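You operate a simulated robot arm through the tools that you are given. There is no shell and no other tool. Be economical: measure what you need, move in short steps, check, and stop when the job is done.

You are at the controls of a simulated two-armed robot. One attempt, no reset.

JOB
Square the telescoped roll on the jig and stick its tail down.
Fine: hold the jig steady for its lever and swing the lever clear again. Where these are worked on the way, their far stop is far enough and under half their travel is too little: lever of the squaring jig.

It is judged by the outcome, as a careful person would: the job done as asked, and still so three seconds after it is handed in. It fails if anything else is knocked over, pushed out of place, dropped, spilled or broken.

ROBOT AND FRAMES
Two 6-joint arms with two-finger parallel grippers on one trunk, on a base that drives. Base frame: it is fixed to the floor where the robot stands at the start and does not move with it; the origin is under the middle of the robot, x ahead of it, y to its left, z up; the surface under the hand at the start is at about z = 0.85. Readings come in m, rad, newtons and seconds.
The left shoulder is at the start at [0.06, 0.187, 1.197], the right one opposite. With the tool pointing down near the work surface each hand reaches from about 0.18 to 0.62 m from the robot's upright axis, wherever it stands, measured 20 degrees to its own side. Places, roughly: lever of the squaring jig [0.5, 0, 1]; stub of the squaring jig [0.5, 0.2, 0.9]. Payload 1.57 kg a hand.
The tool frame of a hand sits at the grasp point between the pads (the TCP): z along the fingers, y along the line on which they close. The tips reach 0.03 m beyond it. The gripper opens to 0.11 m. The fingers are 0.024 m wide and 0.012 m thick; the gripper's body (0.048 by 0.112 m) begins 0.078 m behind the TCP.
Orientation is told as [roll, pitch, yaw] about the base's x, y, z axes, in that order, counted from this pose: with the fingers straight down and closing along the base's y, the tool's x points along the base's -x, its y along +y and its z along -z.

CONTROLS
- The arms move only by the tool play_rows. It takes "left_series", "right_series" or both (then of equal length, played together; a hand with none holds still); each is a list of rows, each an object (a shift or turn left out is 0, a gripper value left out holds the last) with "jaw": the opening, from 0 (shut) to 1 (fully open); "slide": the shift along the tool's x, y, z in units of 100 mm (1.0 is 100 mm), a list of three; "dr": the turn, a rotation vector about the tool's x, y, z in units of 120 degrees (1.0 is 120 degrees), a list of three. In form: [{"jaw": jaw, "slide": [x, y, z], "dr": [rx, ry, rz]}, ...]. A call has 1 to 20 rows; each row is the pose to reach, as a shift and turn from the pose commanded when the call began, along the tool's axes at that moment. A call with a number of a shift or a turn outside -1 to 1 is refused whole. Rows are played at 5 a second. More than 0.05 m and 0.15 rad between two rows, or a gripper value outside its range, and nothing of the call is played. A pose out of reach is approached as far as the arm can. The call stops where the force on the tool passes 50 N (or 10 N more than at its start, if that is more) or the arm is blocked; 0.2 s more then pass. The fingers move at their own pace (about 0.153 m/s each) and stop on an object; they squeeze with about 43 N. The grip force told is the motor's: it shows also when the fingers shut on nothing. Time passes only in rows, and 0.2 s behind the last, so rows that repeat a pose let the fingers close. The reply holds the time, the measured pose of the TCP, the force on the tool along the base axes, the opening and the grip force, in the units named above and with some noise, with the torque about the TCP (base axes, N m) and any sound that the robot's microphone picked up, and new pictures: "views" is both (left out), scene, wrist or none (wrist: the cameras of the hands that moved).
- Cameras (640 x 400 px; columns grow to the right, rows downward): "scene" is now at [0.0114, 0.0145, 1.7314]; the picture's right is [0.19, -0.98, 0.00], its down [-0.81, -0.16, -0.56] and it looks along [0.55, 0.11, -0.83] (base axes); focal length 250 px, centre (320, 200). "left" rides on the left gripper at [0.07, -0.016, -0.141] in its tool frame; the picture's right is [0.23, 0.97, 0.00], its down [-0.85, 0.20, -0.48] and it looks along [-0.47, 0.11, 0.88] (tool axes); focal length 222 px, centre (320, 200). "right" rides on the right gripper at [0.07, 0.016, -0.141] in its tool frame; the picture's right is [-0.23, 0.97, 0.00], its down [-0.86, -0.20, -0.48] and it looks along [-0.47, -0.11, 0.88] (tool axes); focal length 222 px, centre (320, 200). There is no depth. A picture from a camera that has moved, and an enlarged one, comes with that camera's place and axes in the base frame and with its lens.
- slide_trunk(by): slides the trunk up (or, below 0, down) by that many m; the arms and the scene camera ride with it, the base frame stays. It gives what a move gives, with no picture.
- base_move(legs): drives the robot by 1 to 6 legs, each [ahead, left, turn to the left] in m, m and rad, along the robot's own axes; the way and the turn of a leg run together, so that a leg with both is an arc; at most 1.5 m and 3.142 rad a leg. The arms and the cameras ride along, it lands a little off, and it stops where it bumps. It gives what a move gives, and a new picture of the scene camera.
- turn_head(pan, tilt): turns the head with the scene camera to pan (to the left, within 1.501 rad either way) and tilt (down, from -0.506 to 1.204), counted from straight ahead of the robot. It gives what a move gives, and a new picture of the scene camera.
- zoom(camera, box): a new picture of the part [left, top, right, bottom] of that camera's present view, enlarged. The clock stands still meanwhile.
- hand_in(): hands the job in; it is judged then, once.

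Go step by step. Nothing tells you exact positions but the pictures and the camera data: compare them with the known pose of the tool, close in by small moves and look again before you grip or let go. The budget is 120 turns and 260 pictures, counting those below and the enlarged ones. Unless the task says otherwise, let go and move clear before handing in, and close with one line.

The tools are called after ">>>" as name(argument=value, ...) on one line, values as JSON. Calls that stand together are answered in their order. play_rows: Moves the arms, as the interface text tells. Its arguments: {"type":"object","properties":{"left_series":{"type":"array","items":{"type":"object","properties":{"jaw":{"type":"number"},"slide":{"type":"array","items":{"type":"number"}},"dr":{"type":"array","items":{"type":"number"}}}}},"right_series":{"type":"array","items":{"type":"object","properties":{"jaw":{"type":"number"},"slide":{"type":"array","items":{"type":"number"}},"dr":{"type":"array","items":{"type":"number"}}}}},"views":{"type":"string","enum":["both","scene","wrist","none"]}},"required":[]} The other tools are called the same way: slide_trunk (by) slides the trunk up or down; base_move (legs) drives the base; turn_head (pan, tilt) turns the head that bears the scene camera; zoom (camera, box) takes an enlarged picture of a part of a camera's view; hand_in () hands the job in.

At the start:

```text
time: 0.0
left_ee_pos: [0.4147, 0.1969, 1.2498]
left_orientation: [0.002, 0.001, 0.001]
left_force: [0.2, -0.1, 0.0]
left_ft_torque: [-0.01, -0.01, -0.01]
left_opening: 0.1101
left_gripper_force: 0.2
right_ee_pos: [0.3725, -0.1617, 1.2866]
right_orientation: [0.001, 0.0, 0.001]
right_force: [0.2, 0.7, 0.9]
right_ft_torque: [0.01, 0.01, 0.0]
right_opening: 0.1096
right_gripper_force: 0.0
trunk travel left (down, up): [-0.825, 0.165]
robot x, y, heading: [-0.0021, -0.0003, 0.0]
head pan, tilt: [0.195, 0.976]
```

scene: 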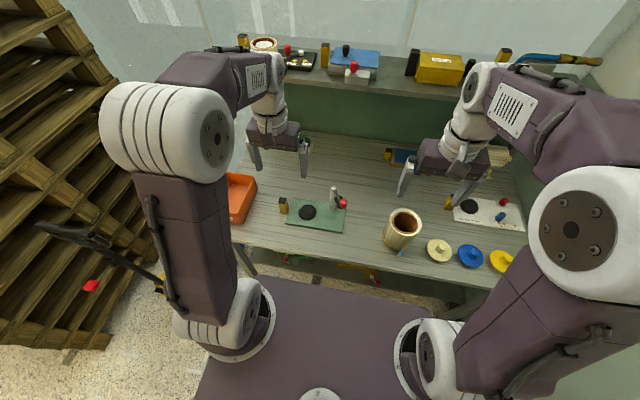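
right: 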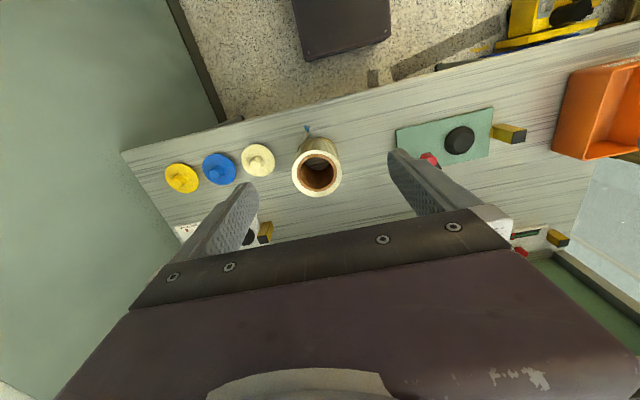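
left: 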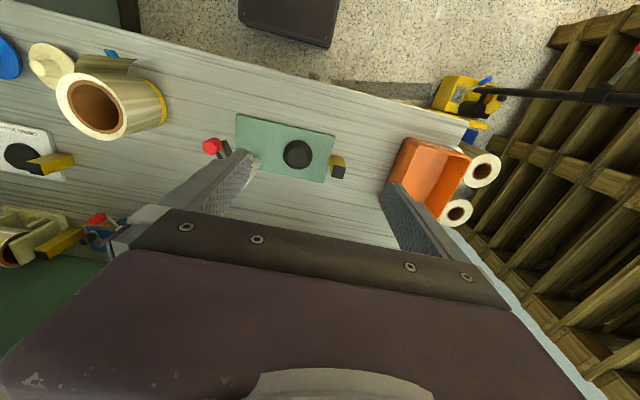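

I see a green jig plate with a black disc, a lever with a red knob, and a yellow/black stub; a telescoped roll stands to its right. I'll zoom in for detail first.

>>> zoom(camera="scene", box=[270, 160, 450, 272])

>>> zoom(camera="left", box=[30, 30, 370, 240])

>>> zoom(camera="right", box=[240, 80, 560, 280])

>>> zoom(camera="scene", box=[380, 130, 560, 272])

```text
3.56 times, centred on (360, 216) of scene
camera zoom: at [0.0114, 0.0145, 1.7314], right [0.19, -0.98, 0.0], down [-0.81, -0.16, -0.56], along [0.55, 0.11, -0.83], focal length 888 px, centre (178, 143)
```

zoom: 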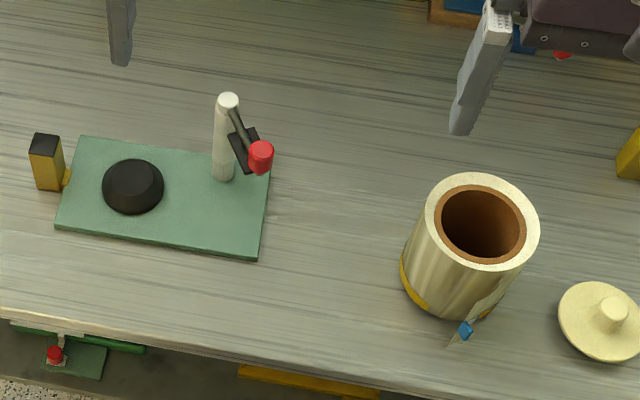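

```text
1.88 times, centred on (200, 135) of left
camera zoom: at [0.3449, 0.1806, 1.3915], right [-0.23, 0.97, 0.0], down [0.85, 0.2, 0.48], along [0.47, 0.11, -0.88], focal length 418 px, centre (546, 322)
```

zoom: 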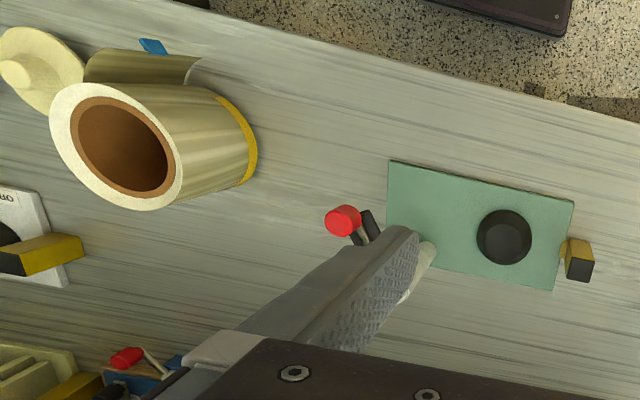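

```text
2.00 times, centred on (400, 180) of right
camera zoom: at [0.3028, -0.1451, 1.4274], right [0.23, 0.97, 0.0], down [0.86, -0.2, 0.48], along [0.47, -0.11, -0.88], focal length 444 px, centre (160, 240)
```

zoom: 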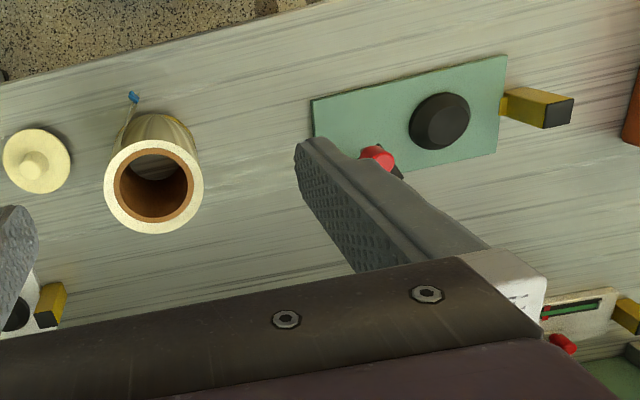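

```text
2.82 times, centred on (470, 201) of scene
camera zoom: at [0.0114, 0.0145, 1.7314], right [0.19, -0.98, 0.0], down [-0.81, -0.16, -0.56], along [0.55, 0.11, -0.83], focal length 704 px, centre (-102, 197)
```

zoom: 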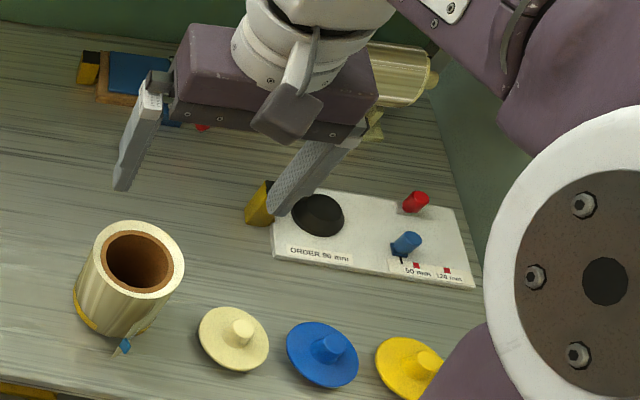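

The roll's top is near (0.48, -0.195, 0.974) and it is about 0.107 in diameter. The lever knob is near (0.484, 0.027, 1.015), the post near (0.54, 0.07) and the boss near (0.50, 0.164). I'll bring both hands lower and back for a closer look.

>>> play_rows(right_series=[{"slide": [0.15, -0.1, 0.3]}, {"slide": [0.3, -0.2, 0.6]}, {"slide": [0.4, -0.3, 0.9]}, {"slide": [0.5, -0.3, 1.0]}], left_series=[{"slide": [0.3, 0, 0.25]}, {"slide": [0.6, 0, 0.5]}, {"slide": [0.8, 0, 0.8]}, {"slide": [0.9, 0.0, 1.0]}], views="both")

```text
time: 1.0
left_ee_pos: [0.3235, 0.1981, 1.1473]
left_orientation: [0.001, -0.002, -0.001]
left_force: [-0.7, 0.5, -0.5]
left_ft_torque: [0.02, -0.02, 0.0]
left_opening: 0.1103
left_gripper_force: 0.0
right_ee_pos: [0.3225, -0.1912, 1.187]
right_orientation: [0.001, 0.001, -0.001]
right_force: [-0.4, 1.3, -0.1]
right_ft_torque: [0.0, 0.03, 0.01]
right_opening: 0.1102
right_gripper_force: 0.0
trunk travel left (down, up): [-0.825, 0.165]
robot x, y, heading: [0.0011, -0.0017, 0.005]
head pan, tilt: [0.195, 0.976]
camera scene: at [0.0112, 0.0148, 1.7314], right [0.19, -0.98, 0.0], down [-0.81, -0.16, -0.56], along [0.55, 0.11, -0.83], focal length 250 px, centre (320, 200)
camera right: at [0.2535, -0.1751, 1.3276], right [0.23, 0.97, 0.0], down [0.85, -0.2, 0.48], along [0.47, -0.11, -0.88], focal length 222 px, centre (320, 200)
camera left: at [0.253, 0.1819, 1.2877], right [-0.23, 0.97, 0.0], down [0.85, 0.2, 0.48], along [0.47, 0.11, -0.88], focal length 222 px, centre (320, 200)
```

scene: 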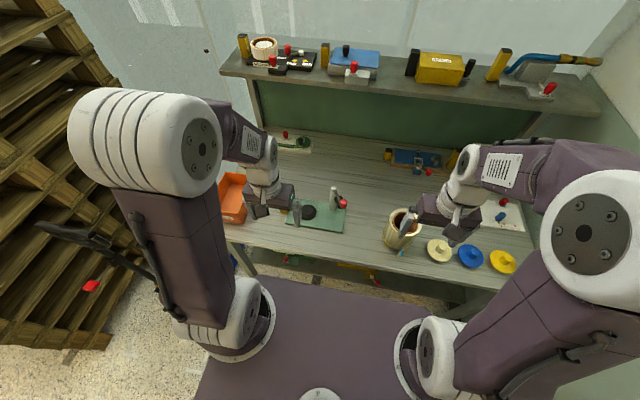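
right: 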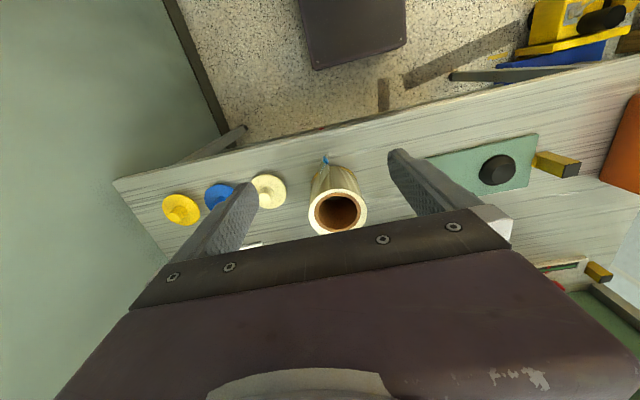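
left: 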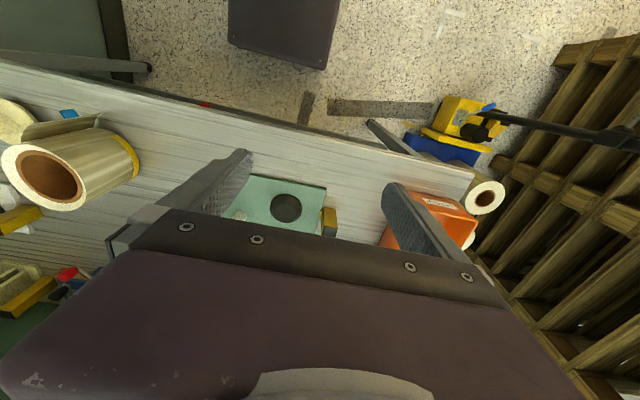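

I'll zoom in on the details from here.

>>> zoom(camera="left", box=[0, 90, 160, 230])

>>> zoom(camera="scene", box=[270, 170, 440, 272])

>>> zoom(camera="right", box=[260, 130, 420, 250])

```text
2.86 times, centred on (80, 160) of left
camera zoom: at [0.253, 0.1819, 1.2877], right [-0.23, 0.97, 0.0], down [0.85, 0.2, 0.48], along [0.47, 0.11, -0.88], focal length 635 px, centre (1006, 314)
```

zoom: 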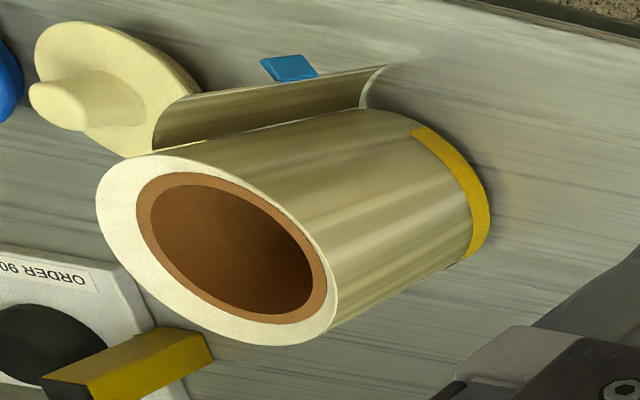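

```text
3.76 times, centred on (355, 221) of scene
camera zoom: at [0.0112, 0.0148, 1.7314], right [0.19, -0.98, 0.0], down [-0.81, -0.16, -0.56], along [0.55, 0.11, -0.83], focal length 940 px, centre (188, 121)
```

zoom: 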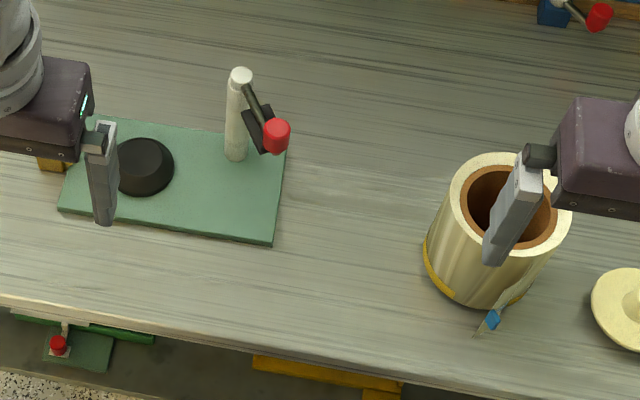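

```text
3.33 times, centred on (340, 190) of right
camera zoom: at [0.2535, -0.1751, 1.3276], right [0.23, 0.97, 0.0], down [0.85, -0.2, 0.48], along [0.47, -0.11, -0.88], focal length 740 px, centre (253, 233)
```

zoom: 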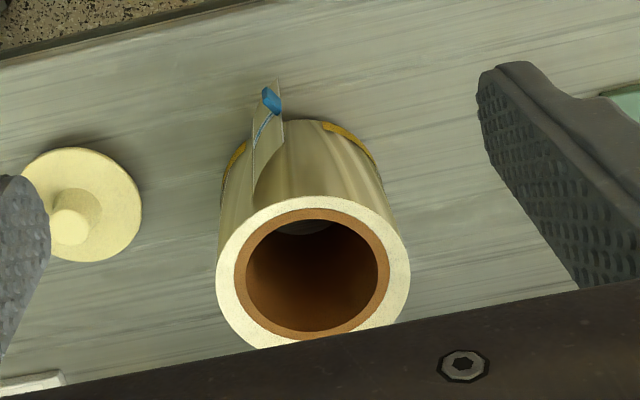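

I want a closer side view of the roll and the lever, so I'll bring the left hand toward the middle and down, in the free space before the jig.

>>> play_rows(left_series=[{"slide": [0.1, -0.45, 0.0]}, {"slide": [0.2, -0.9, 0.1]}, {"slide": [0.2, -1.0, 0.4]}, {"slide": [0.2, -1.0, 0.8]}], views="wrist")

>>> zoom(camera="left", box=[0, 60, 240, 230])

>>> zoom(camera="scene", box=[270, 170, 440, 272])

```text
time: 2.0
left_ee_pos: [0.3043, 0.0961, 1.0676]
left_orientation: [0.002, 0.0, 0.001]
left_force: [-0.3, 0.4, -0.4]
left_ft_torque: [-0.03, 0.04, -0.03]
left_opening: 0.1099
left_gripper_force: 0.0
right_ee_pos: [0.3242, -0.1916, 1.1872]
right_orientation: [-0.001, 0.002, -0.001]
right_force: [0.1, 1.0, 0.4]
right_ft_torque: [-0.02, 0.03, -0.02]
right_opening: 0.11
right_gripper_force: 0.1
trunk travel left (down, up): [-0.825, 0.165]
robot x, y, heading: [0.0018, -0.0033, 0.0]
head pan, tilt: [0.195, 0.976]
camera left: at [0.2348, 0.0799, 1.2091], right [-0.23, 0.97, 0.0], down [0.86, 0.2, 0.48], along [0.47, 0.11, -0.88], focal length 222 px, centre (320, 200)
```

left: 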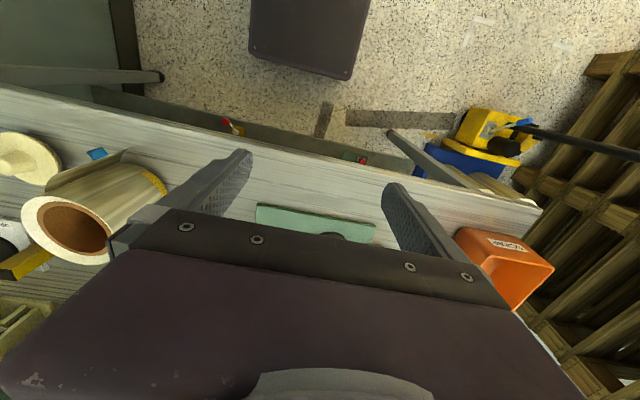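

```text
2.35 times, centred on (120, 145) of left
camera zoom: at [0.2348, 0.0799, 1.2091], right [-0.23, 0.97, 0.0], down [0.86, 0.2, 0.48], along [0.47, 0.11, -0.88], focal length 523 px, centre (791, 329)
```

zoom: 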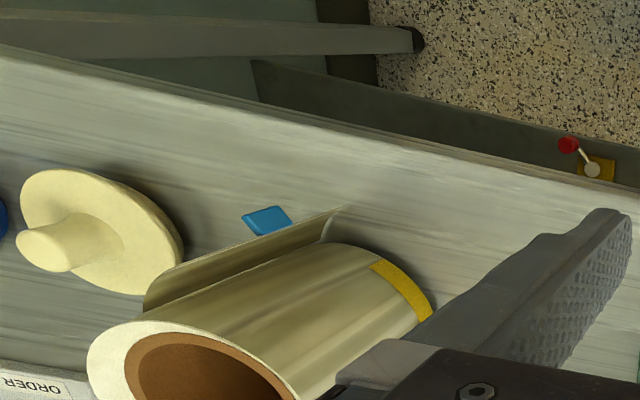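

```text
3.76 times, centred on (355, 221) of scene
camera zoom: at [0.0133, 0.0142, 1.7314], right [0.19, -0.98, 0.0], down [-0.81, -0.16, -0.56], along [0.55, 0.11, -0.83], focal length 940 px, centre (188, 121)
```

zoom: 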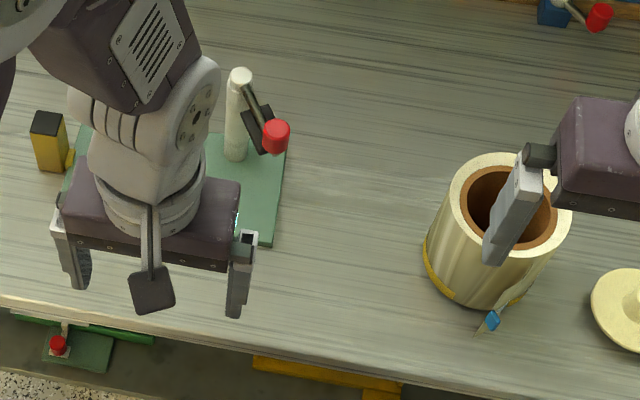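

The lever still isn't clear. I'll move the left hand out to the left and the right hand toward the middle to look at it.

>>> play_rows(left_series=[{"slide": [0, 0.4, -0.1]}, {"slide": [-0.1, 0.8, -0.2]}, {"slide": [-0.3, 1.0, -0.4]}, {"slide": [-0.3, 1.0, -0.4]}], right_series=[{"slide": [0, 0.3, 0]}, {"slide": [0, 0.6, 0.2]}, {"slide": [0, 0.9, 0.5]}, {"slide": [0, 1.0, 0.5]}], views="wrist")

>>> zoom(camera="right", box=[360, 80, 600, 230])

>>> zoom(camera="left", box=[80, 80, 360, 240])

```text
time: 3.0
left_ee_pos: [0.3333, 0.1963, 1.109]
left_orientation: [0.0, 0.0, 0.001]
left_force: [-0.1, 0.0, 0.5]
left_ft_torque: [0.01, -0.04, 0.04]
left_opening: 0.1101
left_gripper_force: 0.1
right_ee_pos: [0.3206, -0.0912, 1.1369]
right_orientation: [-0.001, 0.0, 0.0]
right_force: [-1.3, 0.0, -0.3]
right_ft_torque: [0.02, -0.03, 0.0]
right_opening: 0.11
right_gripper_force: 0.0
trunk travel left (down, up): [-0.825, 0.165]
robot x, y, heading: [0.0001, 0.0016, -0.004]
head pan, tilt: [0.195, 0.976]
camera right: at [0.2512, -0.0755, 1.2789], right [0.23, 0.97, 0.0], down [0.85, -0.2, 0.48], along [0.47, -0.11, -0.88], focal length 222 px, centre (320, 200)
camera left: at [0.2625, 0.1801, 1.2511], right [-0.23, 0.97, 0.0], down [0.85, 0.2, 0.48], along [0.47, 0.11, -0.88], focal length 222 px, centre (320, 200)
```

right: 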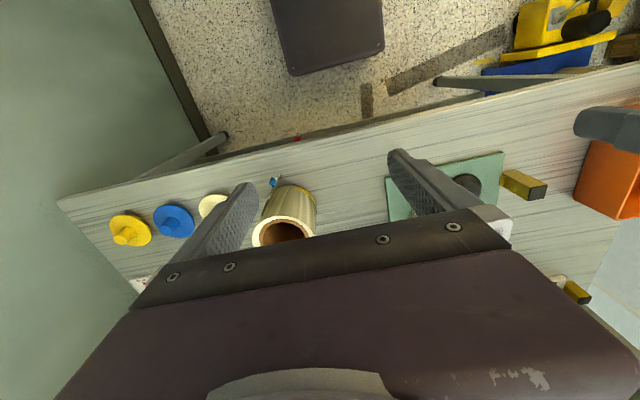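
left: 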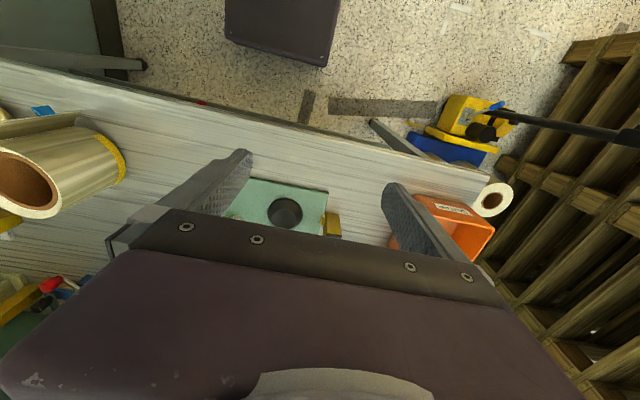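

```text
2.67 times, centred on (480, 155) of right
camera zoom: at [0.2512, -0.0755, 1.2789], right [0.23, 0.97, 0.0], down [0.85, -0.2, 0.48], along [0.47, -0.11, -0.88], focal length 592 px, centre (-107, 320)
```

zoom: 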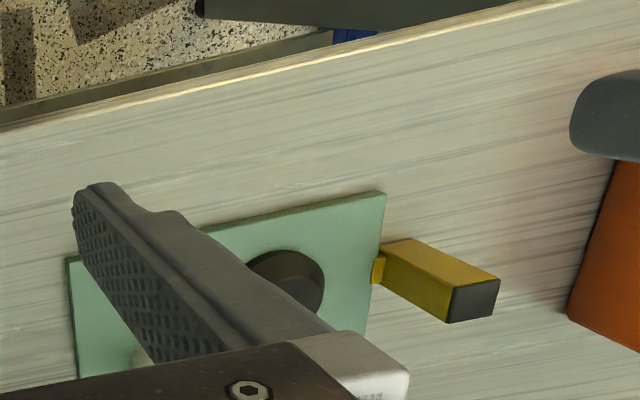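

```text
2.29 times, centred on (220, 160) of left
camera zoom: at [0.2625, 0.1801, 1.2511], right [-0.23, 0.97, 0.0], down [0.85, 0.2, 0.48], along [0.47, 0.11, -0.88], focal length 508 px, centre (549, 291)
```

zoom: 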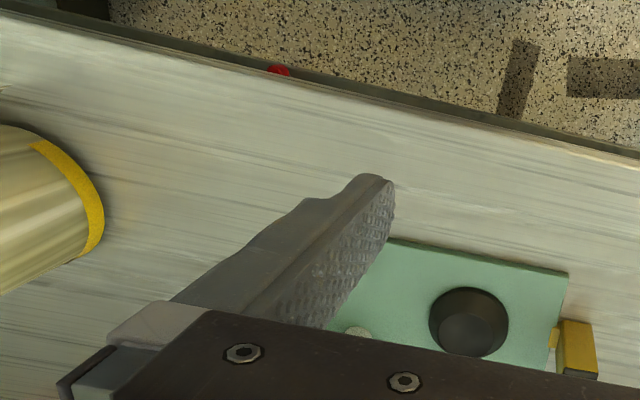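

I'll move the right hand forward and high so the jig and lever appear in the clear upper part of its picture.

>>> play_rows(right_series=[{"slide": [0, 0.0, -0.5]}, {"slide": [-0.2, 0.0, -0.9]}, {"slide": [-0.6, 0.1, -0.9]}, {"slide": [-0.9, 0.2, -0.9]}, {"slide": [-1.0, 0.3, -0.9]}], views="wrist")

>>> zoom(camera="right", box=[320, 40, 560, 190])

>>> zoom(camera="right", box=[160, 40, 400, 190])

```text
time: 4.2
left_ee_pos: [0.3318, 0.1961, 1.1092]
left_orientation: [0.001, -0.003, 0.0]
left_force: [-1.0, -0.8, 0.4]
left_ft_torque: [0.02, 0.01, -0.02]
left_opening: 0.11
left_gripper_force: 0.1
right_ee_pos: [0.4216, -0.063, 1.2285]
right_orientation: [0.001, 0.001, 0.0]
right_force: [0.4, 0.2, -0.4]
right_ft_torque: [0.0, -0.01, 0.01]
right_opening: 0.1099
right_gripper_force: 0.1
trunk travel left (down, up): [-0.825, 0.165]
robot x, y, heading: [-0.0054, 0.0008, 0.002]
head pan, tilt: [0.195, 0.976]
camera right: at [0.3517, -0.0472, 1.3698], right [0.23, 0.97, 0.0], down [0.85, -0.2, 0.48], along [0.47, -0.11, -0.88], focal length 222 px, centre (320, 200)
```

right: 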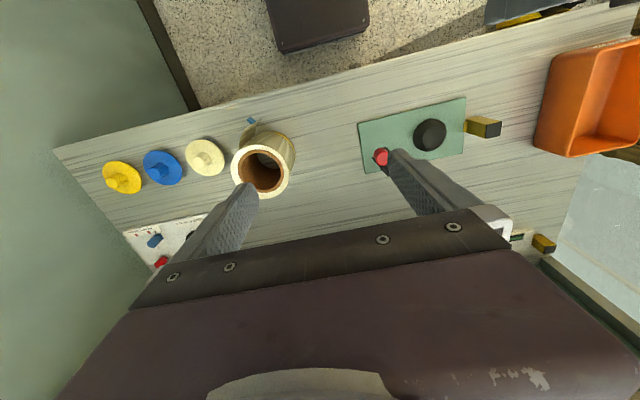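

```text
2.67 times, centred on (440, 115) of right
camera zoom: at [0.3517, -0.0472, 1.3698], right [0.23, 0.97, 0.0], down [0.85, -0.2, 0.48], along [0.47, -0.11, -0.88], focal length 592 px, centre (0, 427)
```

zoom: 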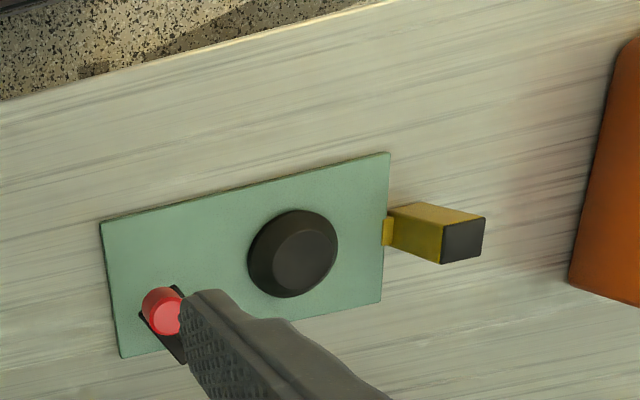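

```text
2.67 times, centred on (280, 115) of right
camera zoom: at [0.3517, -0.0472, 1.3698], right [0.23, 0.97, 0.0], down [0.85, -0.2, 0.48], along [0.47, -0.11, -0.88], focal length 592 px, centre (427, 427)
```

zoom: 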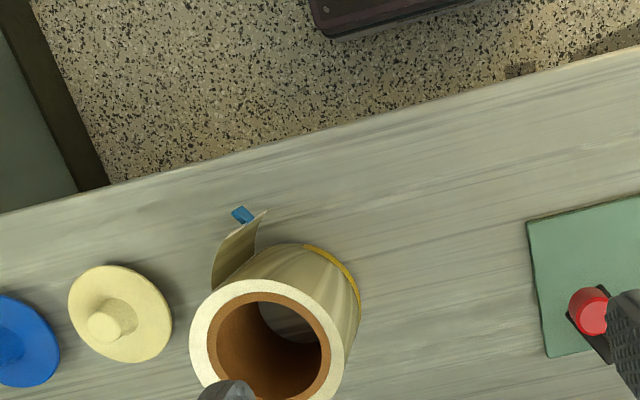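

I'll move further forward and left so the lever sits between the fingers in the picture.

>>> play_rows(right_series=[{"slide": [-0.3, 0.3, 0]}, {"slide": [-0.6, 0.6, 0.0]}, {"slide": [-0.8, 0.9, 0.1]}, {"slide": [-0.8, 0.9, 0.1]}], views="wrist")

>>> zoom(camera="right", box=[240, 40, 480, 190])

```text
time: 5.2
left_ee_pos: [0.3328, 0.1952, 1.1096]
left_orientation: [0.002, 0.0, 0.0]
left_force: [0.1, -0.3, 0.2]
left_ft_torque: [0.0, -0.01, -0.04]
left_opening: 0.1099
left_gripper_force: 0.0
right_ee_pos: [0.5046, 0.0277, 1.2163]
right_orientation: [0.0, 0.001, 0.0]
right_force: [-0.6, 1.4, 0.6]
right_ft_torque: [-0.03, 0.01, -0.05]
right_opening: 0.1101
right_gripper_force: 0.0
trunk travel left (down, up): [-0.825, 0.165]
robot x, y, heading: [-0.0013, 0.0002, -0.003]
head pan, tilt: [0.195, 0.976]
camera right: at [0.4347, 0.0436, 1.3572], right [0.23, 0.97, 0.0], down [0.86, -0.2, 0.48], along [0.47, -0.11, -0.88], focal length 222 px, centre (320, 200)
```

right: 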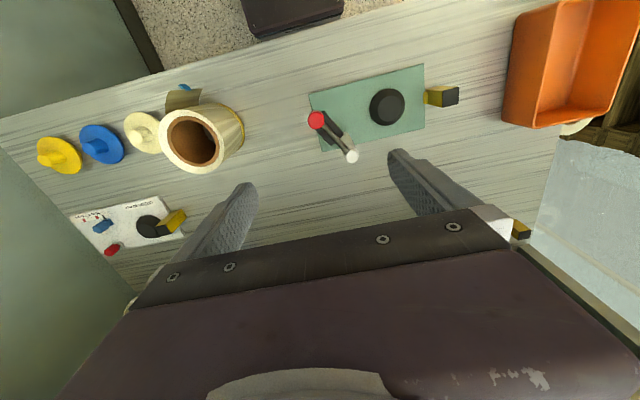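

```text
2.67 times, centred on (360, 115) of right
camera zoom: at [0.4347, 0.0436, 1.3572], right [0.23, 0.97, 0.0], down [0.86, -0.2, 0.48], along [0.47, -0.11, -0.88], focal length 592 px, centre (213, 427)
```

zoom: 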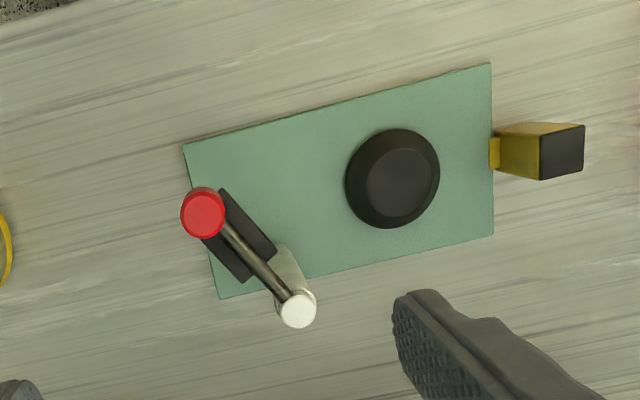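

The lever swings about the upright post at about (0.556, 0.069), with an arm 0.083 long that passes over the boss at about (0.514, 0.165). I plan to pinch the roll's +y wall with the right hand, one finger inside the core, so I'm zooming to fix its centre.

>>> zoom(camera="right", box=[120, 60, 280, 180])

>>> zoom(camera="scene", box=[360, 190, 450, 270])

```text
3.33 times, centred on (200, 120) of right
camera zoom: at [0.4347, 0.0436, 1.3572], right [0.23, 0.97, 0.0], down [0.86, -0.2, 0.48], along [0.47, -0.11, -0.88], focal length 740 px, centre (720, 467)
```

zoom: 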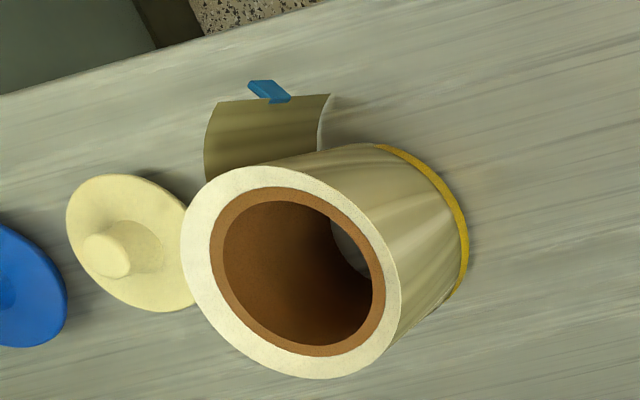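

```text
5.00 times, centred on (405, 230) of scene
camera zoom: at [0.0111, 0.0141, 1.7314], right [0.19, -0.98, 0.0], down [-0.81, -0.16, -0.56], along [0.55, 0.11, -0.83], focal length 1249 px, centre (-105, 50)
```

zoom: 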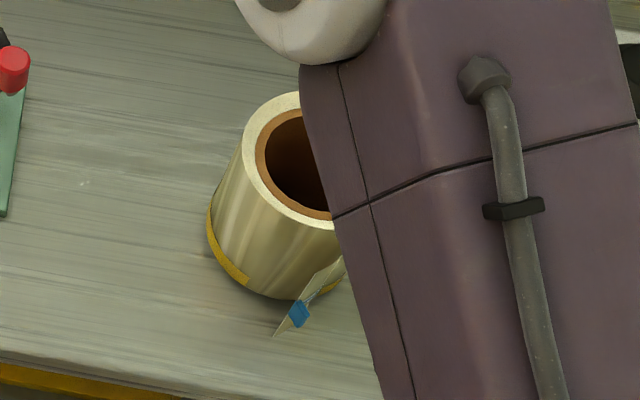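

The roll is centred near (0.477, -0.194) with its rim at z≈0.974 and a hole about 0.072 wide. I'll move the right hand above the +y wall with the jaw half open.

>>> play_rows(right_series=[{"jaw": 0.45, "slide": [0.1, -0.45, 0]}, {"slide": [0.2, -0.9, 0.0]}, {"slide": [0.25, -1.0, 0.1]}], views="none")

>>> play_rows(right_series=[{"slide": [0.0, -0.45, 0.2]}, {"slide": [0.02, -0.76, 0.6]}, {"slide": [0.02, -0.76, 0.9]}, {"slide": [0.02, -0.76, 0.9]}], views="both")

```text
time: 6.0
left_ee_pos: [0.3339, 0.1968, 1.1085]
left_orientation: [0.0, 0.0, 0.0]
left_force: [-0.9, -0.1, 0.0]
left_ft_torque: [0.0, 0.01, -0.02]
left_opening: 0.1102
left_gripper_force: 0.0
right_ee_pos: [0.479, -0.0729, 1.2053]
right_orientation: [0.001, 0.0, 0.004]
right_force: [-0.6, -0.3, -1.1]
right_ft_torque: [-0.01, -0.02, -0.04]
right_opening: 0.0494
right_gripper_force: 0.1
trunk travel left (down, up): [-0.825, 0.165]
robot x, y, heading: [0.0011, 0.0006, 0.004]
head pan, tilt: [0.195, 0.976]
```

```text
refused: row 2 steps farther than a row can; nothing moved
```

>>> play_rows(right_series=[{"slide": [0.0, -0.4, 0.2]}, {"slide": [0.01, -0.65, 0.5]}, {"slide": [0.01, -0.75, 0.8]}, {"slide": [0.01, -0.75, 0.9]}], views="both")

>>> zoom(camera="right", box=[220, 80, 420, 230])

>>> zoom(camera="scene", box=[350, 160, 470, 260])

```text
time: 7.0
left_ee_pos: [0.3344, 0.1948, 1.1084]
left_orientation: [0.002, 0.0, 0.0]
left_force: [-0.1, 0.0, 0.4]
left_ft_torque: [0.04, 0.03, -0.04]
left_opening: 0.1098
left_gripper_force: 0.0
right_ee_pos: [0.4757, -0.1474, 1.1171]
right_orientation: [-0.001, 0.0, 0.0]
right_force: [0.3, -0.2, -0.2]
right_ft_torque: [0.04, 0.02, 0.01]
right_opening: 0.0494
right_gripper_force: 0.0
trunk travel left (down, up): [-0.825, 0.165]
robot x, y, heading: [-0.0006, -0.0015, 0.003]
head pan, tilt: [0.195, 0.976]
camera scene: at [0.0113, 0.0138, 1.7314], right [0.19, -0.98, 0.0], down [-0.81, -0.16, -0.56], along [0.55, 0.11, -0.83], focal length 250 px, centre (320, 200)
camera right: at [0.406, -0.1311, 1.2579], right [0.23, 0.97, 0.0], down [0.85, -0.2, 0.48], along [0.47, -0.11, -0.88], focal length 222 px, centre (320, 200)
```

scene: 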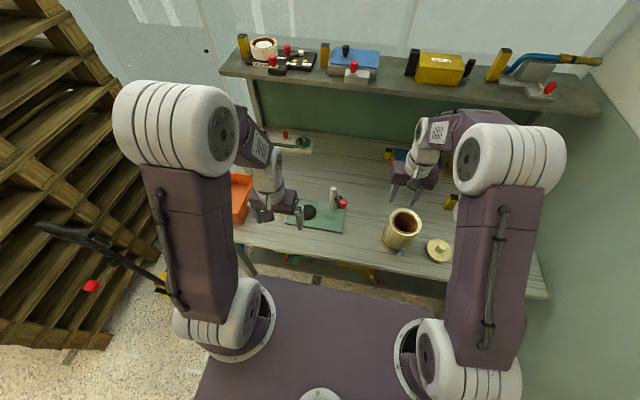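
right: 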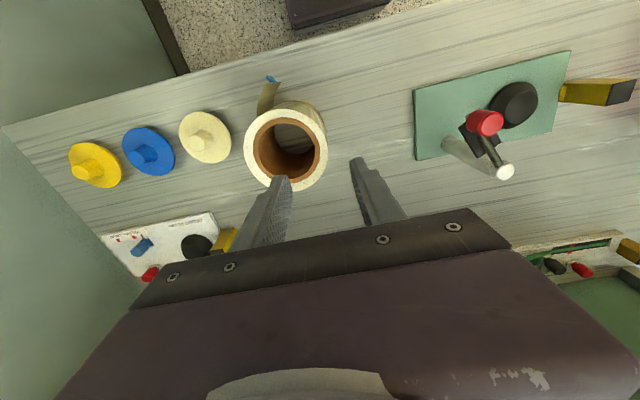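

```text
2.67 times, centred on (320, 155) of right
camera zoom: at [0.406, -0.1311, 1.2579], right [0.23, 0.97, 0.0], down [0.85, -0.2, 0.48], along [0.47, -0.11, -0.88], focal length 592 px, centre (320, 320)
```

zoom: 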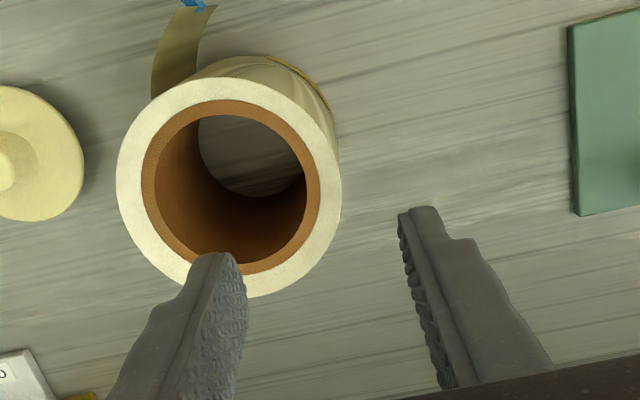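

```text
4.00 times, centred on (410, 210) of scene
camera zoom: at [0.0113, 0.0138, 1.7314], right [0.19, -0.98, 0.0], down [-0.81, -0.16, -0.56], along [0.55, 0.11, -0.83], focal length 999 px, centre (-40, 160)
```

zoom: 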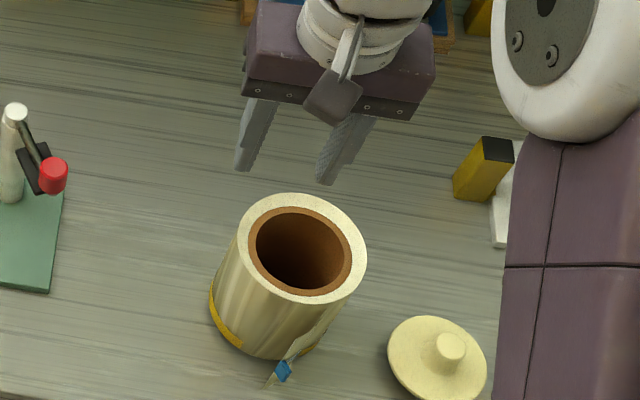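

The roll centre refines to (0.474, -0.190) with its top at z≈0.98, so the wall middle is at y≈-0.146. I'll descend until the tips are just above the rim and check.

>>> play_rows(right_series=[{"slide": [0.0, 0.01, 0.4]}, {"slide": [0.01, 0.01, 0.75]}, {"slide": [0.01, 0.01, 0.9]}, {"slide": [0.01, 0.01, 0.95]}], views="both")

>>> zoom(camera="right", box=[220, 60, 420, 210])

>>> zoom(camera="scene", box=[350, 160, 470, 260])

```text
time: 8.0
left_ee_pos: [0.3353, 0.1956, 1.1089]
left_orientation: [0.0, 0.0, 0.001]
left_force: [-0.3, 0.0, 0.1]
left_ft_torque: [0.05, -0.04, -0.01]
left_opening: 0.11
left_gripper_force: 0.1
right_ee_pos: [0.4732, -0.1443, 1.0222]
right_orientation: [0.001, 0.001, 0.001]
right_force: [0.5, -0.6, -0.1]
right_ft_torque: [-0.01, 0.03, -0.01]
right_opening: 0.0495
right_gripper_force: 0.1
trunk travel left (down, up): [-0.825, 0.165]
robot x, y, heading: [0.0006, 0.0005, 0.001]
head pan, tilt: [0.195, 0.976]
camera scene: at [0.0117, 0.0147, 1.7314], right [0.19, -0.98, 0.0], down [-0.81, -0.16, -0.56], along [0.55, 0.11, -0.83], focal length 250 px, centre (320, 200)
camera right: at [0.405, -0.1278, 1.1627], right [0.23, 0.97, 0.0], down [0.85, -0.2, 0.48], along [0.47, -0.11, -0.88], focal length 222 px, centre (320, 200)
```

scene: 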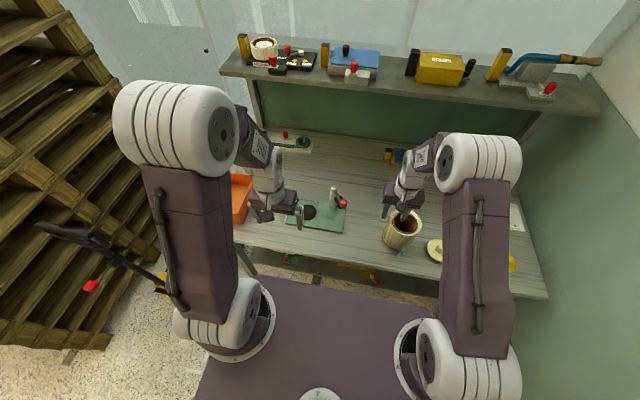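
right: 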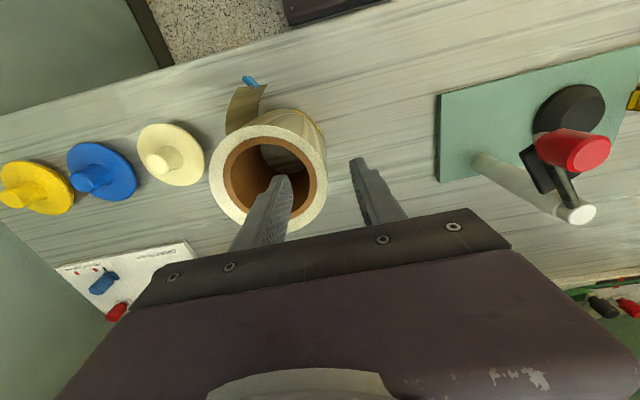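

```text
2.67 times, centred on (320, 135) of right
camera zoom: at [0.405, -0.1278, 1.1627], right [0.23, 0.97, 0.0], down [0.85, -0.2, 0.48], along [0.47, -0.11, -0.88], focal length 592 px, centre (320, 373)
```

zoom: 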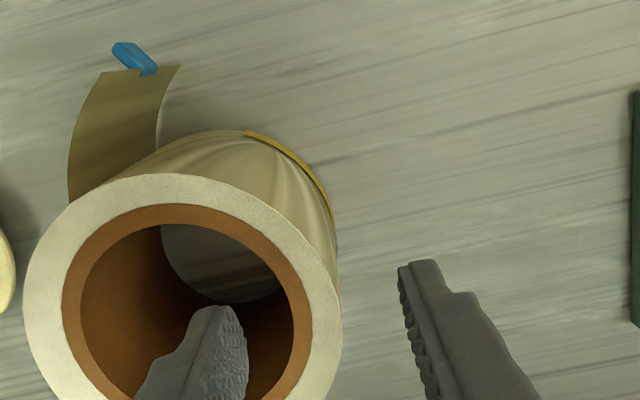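

```text
4.00 times, centred on (410, 210) of scene
camera zoom: at [0.0117, 0.0147, 1.7314], right [0.19, -0.98, 0.0], down [-0.81, -0.16, -0.56], along [0.55, 0.11, -0.83], focal length 999 px, centre (-40, 160)
```

zoom: 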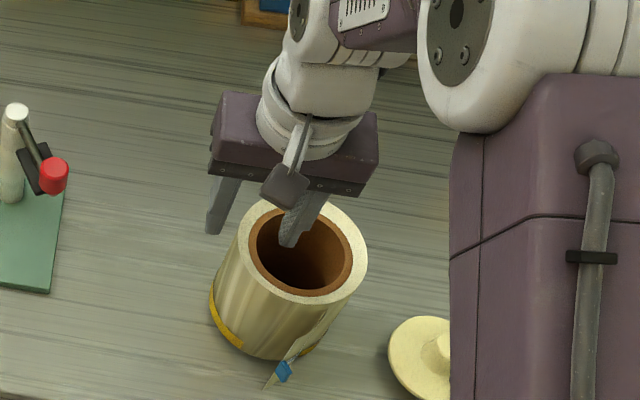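

The inner finger is over the hole and the outer one is clear outside. I'll descend 65 mm and close.

>>> play_rows(right_series=[{"slide": [0.0, 0.0, 0.25]}, {"slide": [0.0, 0.0, 0.5]}, {"slide": [0.0, 0.0, 0.65]}, {"slide": [0.0, 0.0, 0.65]}], views="wrist")

```text
time: 9.0
left_ee_pos: [0.3328, 0.1966, 1.1091]
left_orientation: [0.002, 0.001, 0.0]
left_force: [-0.1, -0.5, 0.2]
left_ft_torque: [0.0, -0.02, 0.0]
left_opening: 0.1098
left_gripper_force: 0.1
right_ee_pos: [0.4745, -0.1442, 0.9562]
right_orientation: [-0.001, 0.0, 0.0]
right_force: [0.4, 0.5, 0.1]
right_ft_torque: [0.01, -0.05, -0.02]
right_opening: 0.0498
right_gripper_force: 0.0
trunk travel left (down, up): [-0.825, 0.165]
robot x, y, heading: [-0.0009, 0.0009, 0.002]
head pan, tilt: [0.195, 0.976]
camera right: at [0.4059, -0.1279, 1.0972], right [0.23, 0.97, 0.0], down [0.86, -0.2, 0.48], along [0.47, -0.11, -0.88], focal length 222 px, centre (320, 200)
```

right: 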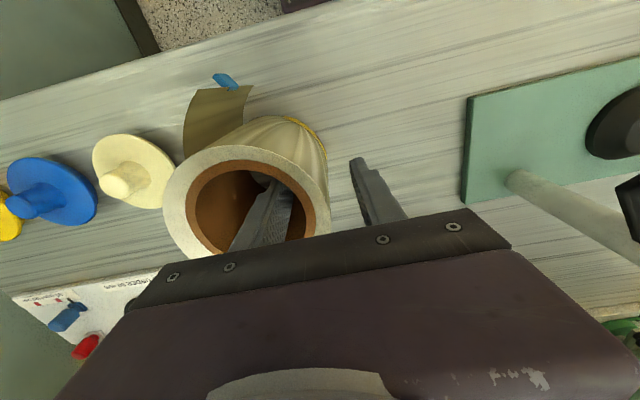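

>>> play_rows(right_series=[{"jaw": 0.3}, {"jaw": 0.2}, {"jaw": 0.0}, {"jaw": 0.0}, {"jaw": 0.0}], views="wrist")

```text
time: 10.2
left_ee_pos: [0.3317, 0.1956, 1.1087]
left_orientation: [0.002, 0.0, 0.0]
left_force: [0.0, 0.1, 0.4]
left_ft_torque: [-0.01, -0.01, 0.0]
left_opening: 0.1099
left_gripper_force: 0.1
right_ee_pos: [0.4765, -0.144, 0.9576]
right_orientation: [-0.001, 0.001, 0.0]
right_force: [1.5, -1.0, 0.4]
right_ft_torque: [-0.03, -0.02, 0.07]
right_opening: 0.016
right_gripper_force: 31.8
trunk travel left (down, up): [-0.825, 0.165]
robot x, y, heading: [0.0012, -0.0018, 0.001]
head pan, tilt: [0.195, 0.976]
camera right: at [0.4062, -0.1281, 1.0973], right [0.23, 0.97, 0.0], down [0.86, -0.2, 0.48], along [0.47, -0.11, -0.88], focal length 222 px, centre (320, 200)
```

right: 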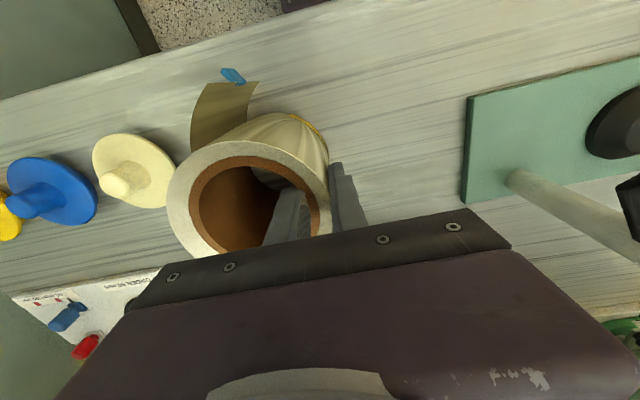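

The wall is gripped at 16 mm. I'll lift straight up while the left hand moves out of the way to the left.

>>> play_rows(right_series=[{"slide": [0.0, 0.0, -0.1]}, {"slide": [0.0, 0.0, -0.2]}, {"slide": [0.0, 0.0, -0.4]}, {"slide": [0.0, 0.0, -0.7]}, {"slide": [0.0, 0.0, -1.0]}, {"slide": [0.0, 0.0, -1.0]}], left_series=[{"slide": [0, 0.3, -0.3]}, {"slide": [0, 0.6, -0.6]}, {"slide": [0.0, 0.9, -0.8]}, {"slide": [0.0, 1.0, -0.8]}, {"slide": [0.0, 1.0, -0.8]}, {"slide": [0.0, 1.0, -0.8]}], views="both")

```text
time: 11.6
left_ee_pos: [0.3349, 0.2986, 1.1905]
left_orientation: [0.003, 0.0, 0.0]
left_force: [-0.1, -1.0, -0.3]
left_ft_torque: [-0.05, -0.01, 0.01]
left_opening: 0.11
left_gripper_force: 0.0
right_ee_pos: [0.4755, -0.144, 1.0569]
right_orientation: [0.0, 0.002, -0.002]
right_force: [0.7, 0.1, -4.8]
right_ft_torque: [0.25, -0.01, 0.01]
right_opening: 0.016
right_gripper_force: 31.3
trunk travel left (down, up): [-0.825, 0.165]
robot x, y, heading: [0.0009, 0.0006, -0.004]
head pan, tilt: [0.195, 0.976]
camera scene: at [0.0127, 0.0139, 1.7313], right [0.19, -0.98, 0.0], down [-0.81, -0.16, -0.56], along [0.55, 0.11, -0.83], focal length 250 px, centre (320, 200)
camera right: at [0.4063, -0.1284, 1.1977], right [0.23, 0.97, 0.0], down [0.86, -0.2, 0.48], along [0.46, -0.11, -0.88], focal length 222 px, centre (320, 200)
camera left: at [0.2646, 0.2816, 1.333], right [-0.23, 0.97, 0.0], down [0.86, 0.2, 0.48], along [0.47, 0.11, -0.88], focal length 222 px, centre (320, 200)
```

scene: 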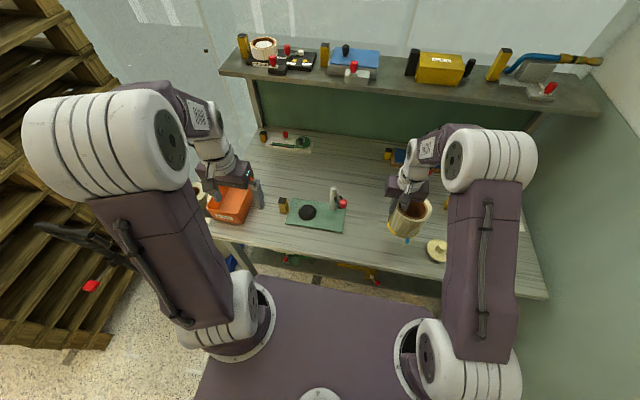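
right: 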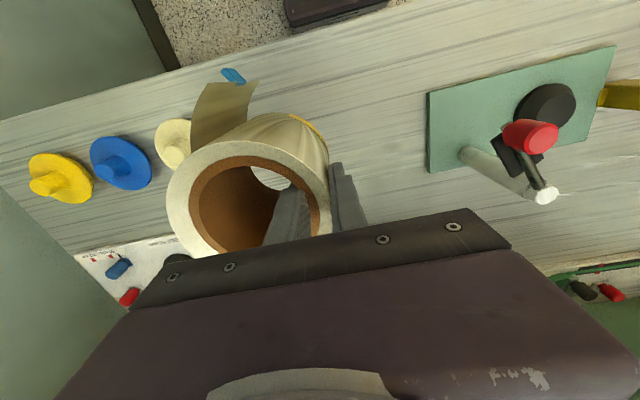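
left: 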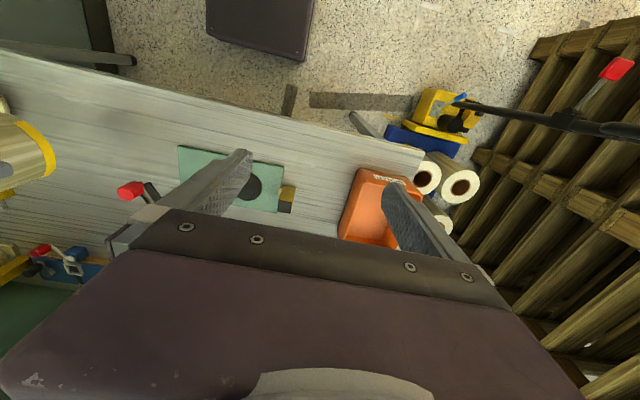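

It lifted level and weighs about 0.5 kg. I'll lift further, then drive the base 0.2 m left so the right hand can reach the jig comfortably.

>>> play_rows(right_series=[{"slide": [0.0, 0.0, -0.3]}, {"slide": [0.1, 0.0, -0.6]}, {"slide": [0.2, 0.0, -0.9]}, {"slide": [0.3, 0.0, -1.0]}, {"slide": [0.3, 0.0, -1.0]}], left_series=[{"slide": [0.1, -0.1, -0.1]}, {"slide": [0.2, -0.2, -0.2]}, {"slide": [0.3, -0.2, -0.3]}, {"slide": [0.3, -0.2, -0.3]}, {"slide": [0.3, -0.2, -0.3]}], views="none")

>>> base_move(legs=[[0, 0.2, 0]])

```text
time: 12.8
left_ee_pos: [0.3046, 0.2781, 1.2199]
left_orientation: [0.002, -0.001, 0.0]
left_force: [-0.5, 0.2, 0.1]
left_ft_torque: [-0.01, -0.01, 0.0]
left_opening: 0.1101
left_gripper_force: 0.1
right_ee_pos: [0.4437, -0.1478, 1.1596]
right_orientation: [0.0, 0.002, 0.0]
right_force: [-0.2, -0.5, -5.8]
right_ft_torque: [0.25, 0.0, -0.01]
right_opening: 0.016
right_gripper_force: 31.6
trunk travel left (down, up): [-0.825, 0.165]
robot x, y, heading: [0.0015, -0.0015, -0.006]
head pan, tilt: [0.195, 0.976]
```

```text
time: 14.4
left_ee_pos: [0.3018, 0.4831, 1.2209]
left_orientation: [0.003, 0.0, 0.007]
left_force: [0.6, -0.6, 0.7]
left_ft_torque: [0.02, -0.02, -0.05]
left_opening: 0.1104
left_gripper_force: 0.1
right_ee_pos: [0.4459, 0.0599, 1.1582]
right_orientation: [0.003, 0.0, 0.006]
right_force: [0.2, -1.0, -4.5]
right_ft_torque: [0.21, 0.03, 0.0]
right_opening: 0.0162
right_gripper_force: 31.3
trunk travel left (down, up): [-0.825, 0.165]
robot x, y, heading: [-0.0001, 0.2056, 0.004]
head pan, tilt: [0.195, 0.976]
camera scene: at [0.0113, 0.2164, 1.7314], right [0.2, -0.98, 0.0], down [-0.81, -0.16, -0.56], along [0.55, 0.11, -0.83], focal length 250 px, centre (320, 200)
```

scene: 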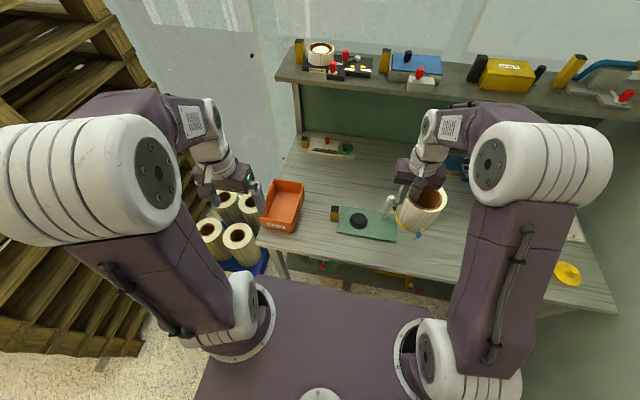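

The base is now at y=0.206. I'll fix the boss and stub positions from the new scene view and the left hand.

>>> zoom(camera="scene", box=[310, 170, 450, 270])

>>> zoom(camera="left", box=[0, 80, 280, 240])

>>> zoom(camera="right", box=[160, 30, 560, 230])

```text
4.00 times, centred on (380, 220) of scene
camera zoom: at [0.0113, 0.2164, 1.7314], right [0.2, -0.98, 0.0], down [-0.81, -0.16, -0.56], along [0.55, 0.11, -0.83], focal length 999 px, centre (80, 120)
```

zoom: 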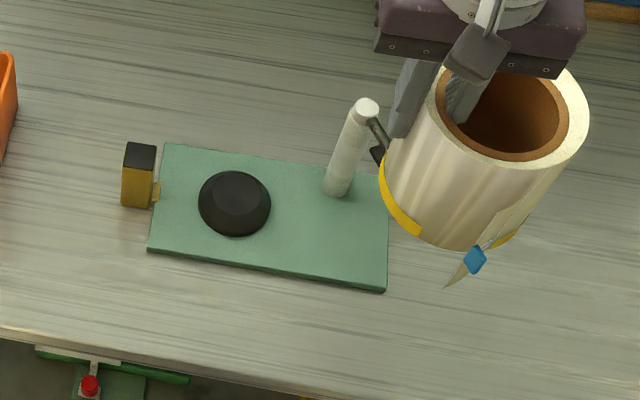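

```text
2.29 times, centred on (140, 160) of left
camera zoom: at [0.2313, 0.4667, 1.3626], right [-0.23, 0.97, 0.0], down [0.85, 0.2, 0.48], along [0.47, 0.11, -0.88], focal length 508 px, centre (731, 291)
```

zoom: 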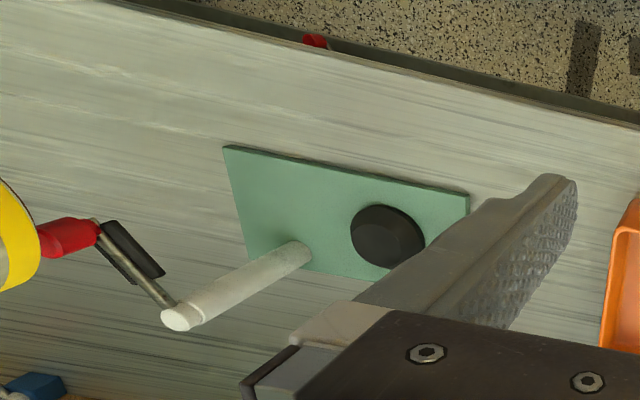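

```text
1.60 times, centred on (360, 130) of right
camera zoom: at [0.3756, 0.0754, 1.2997], right [0.22, 0.98, 0.0], down [0.86, -0.2, 0.48], along [0.47, -0.1, -0.88], focal length 355 px, centre (256, 312)
```

zoom: 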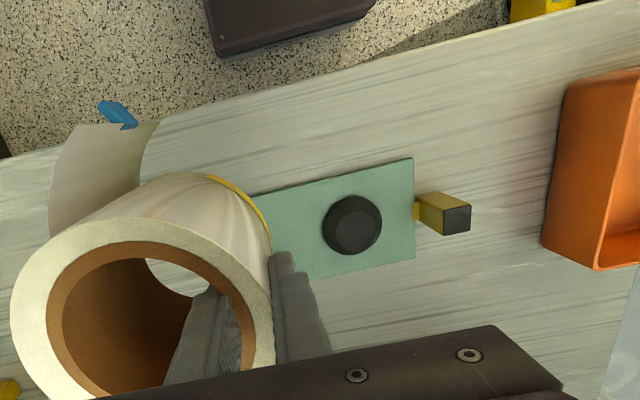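

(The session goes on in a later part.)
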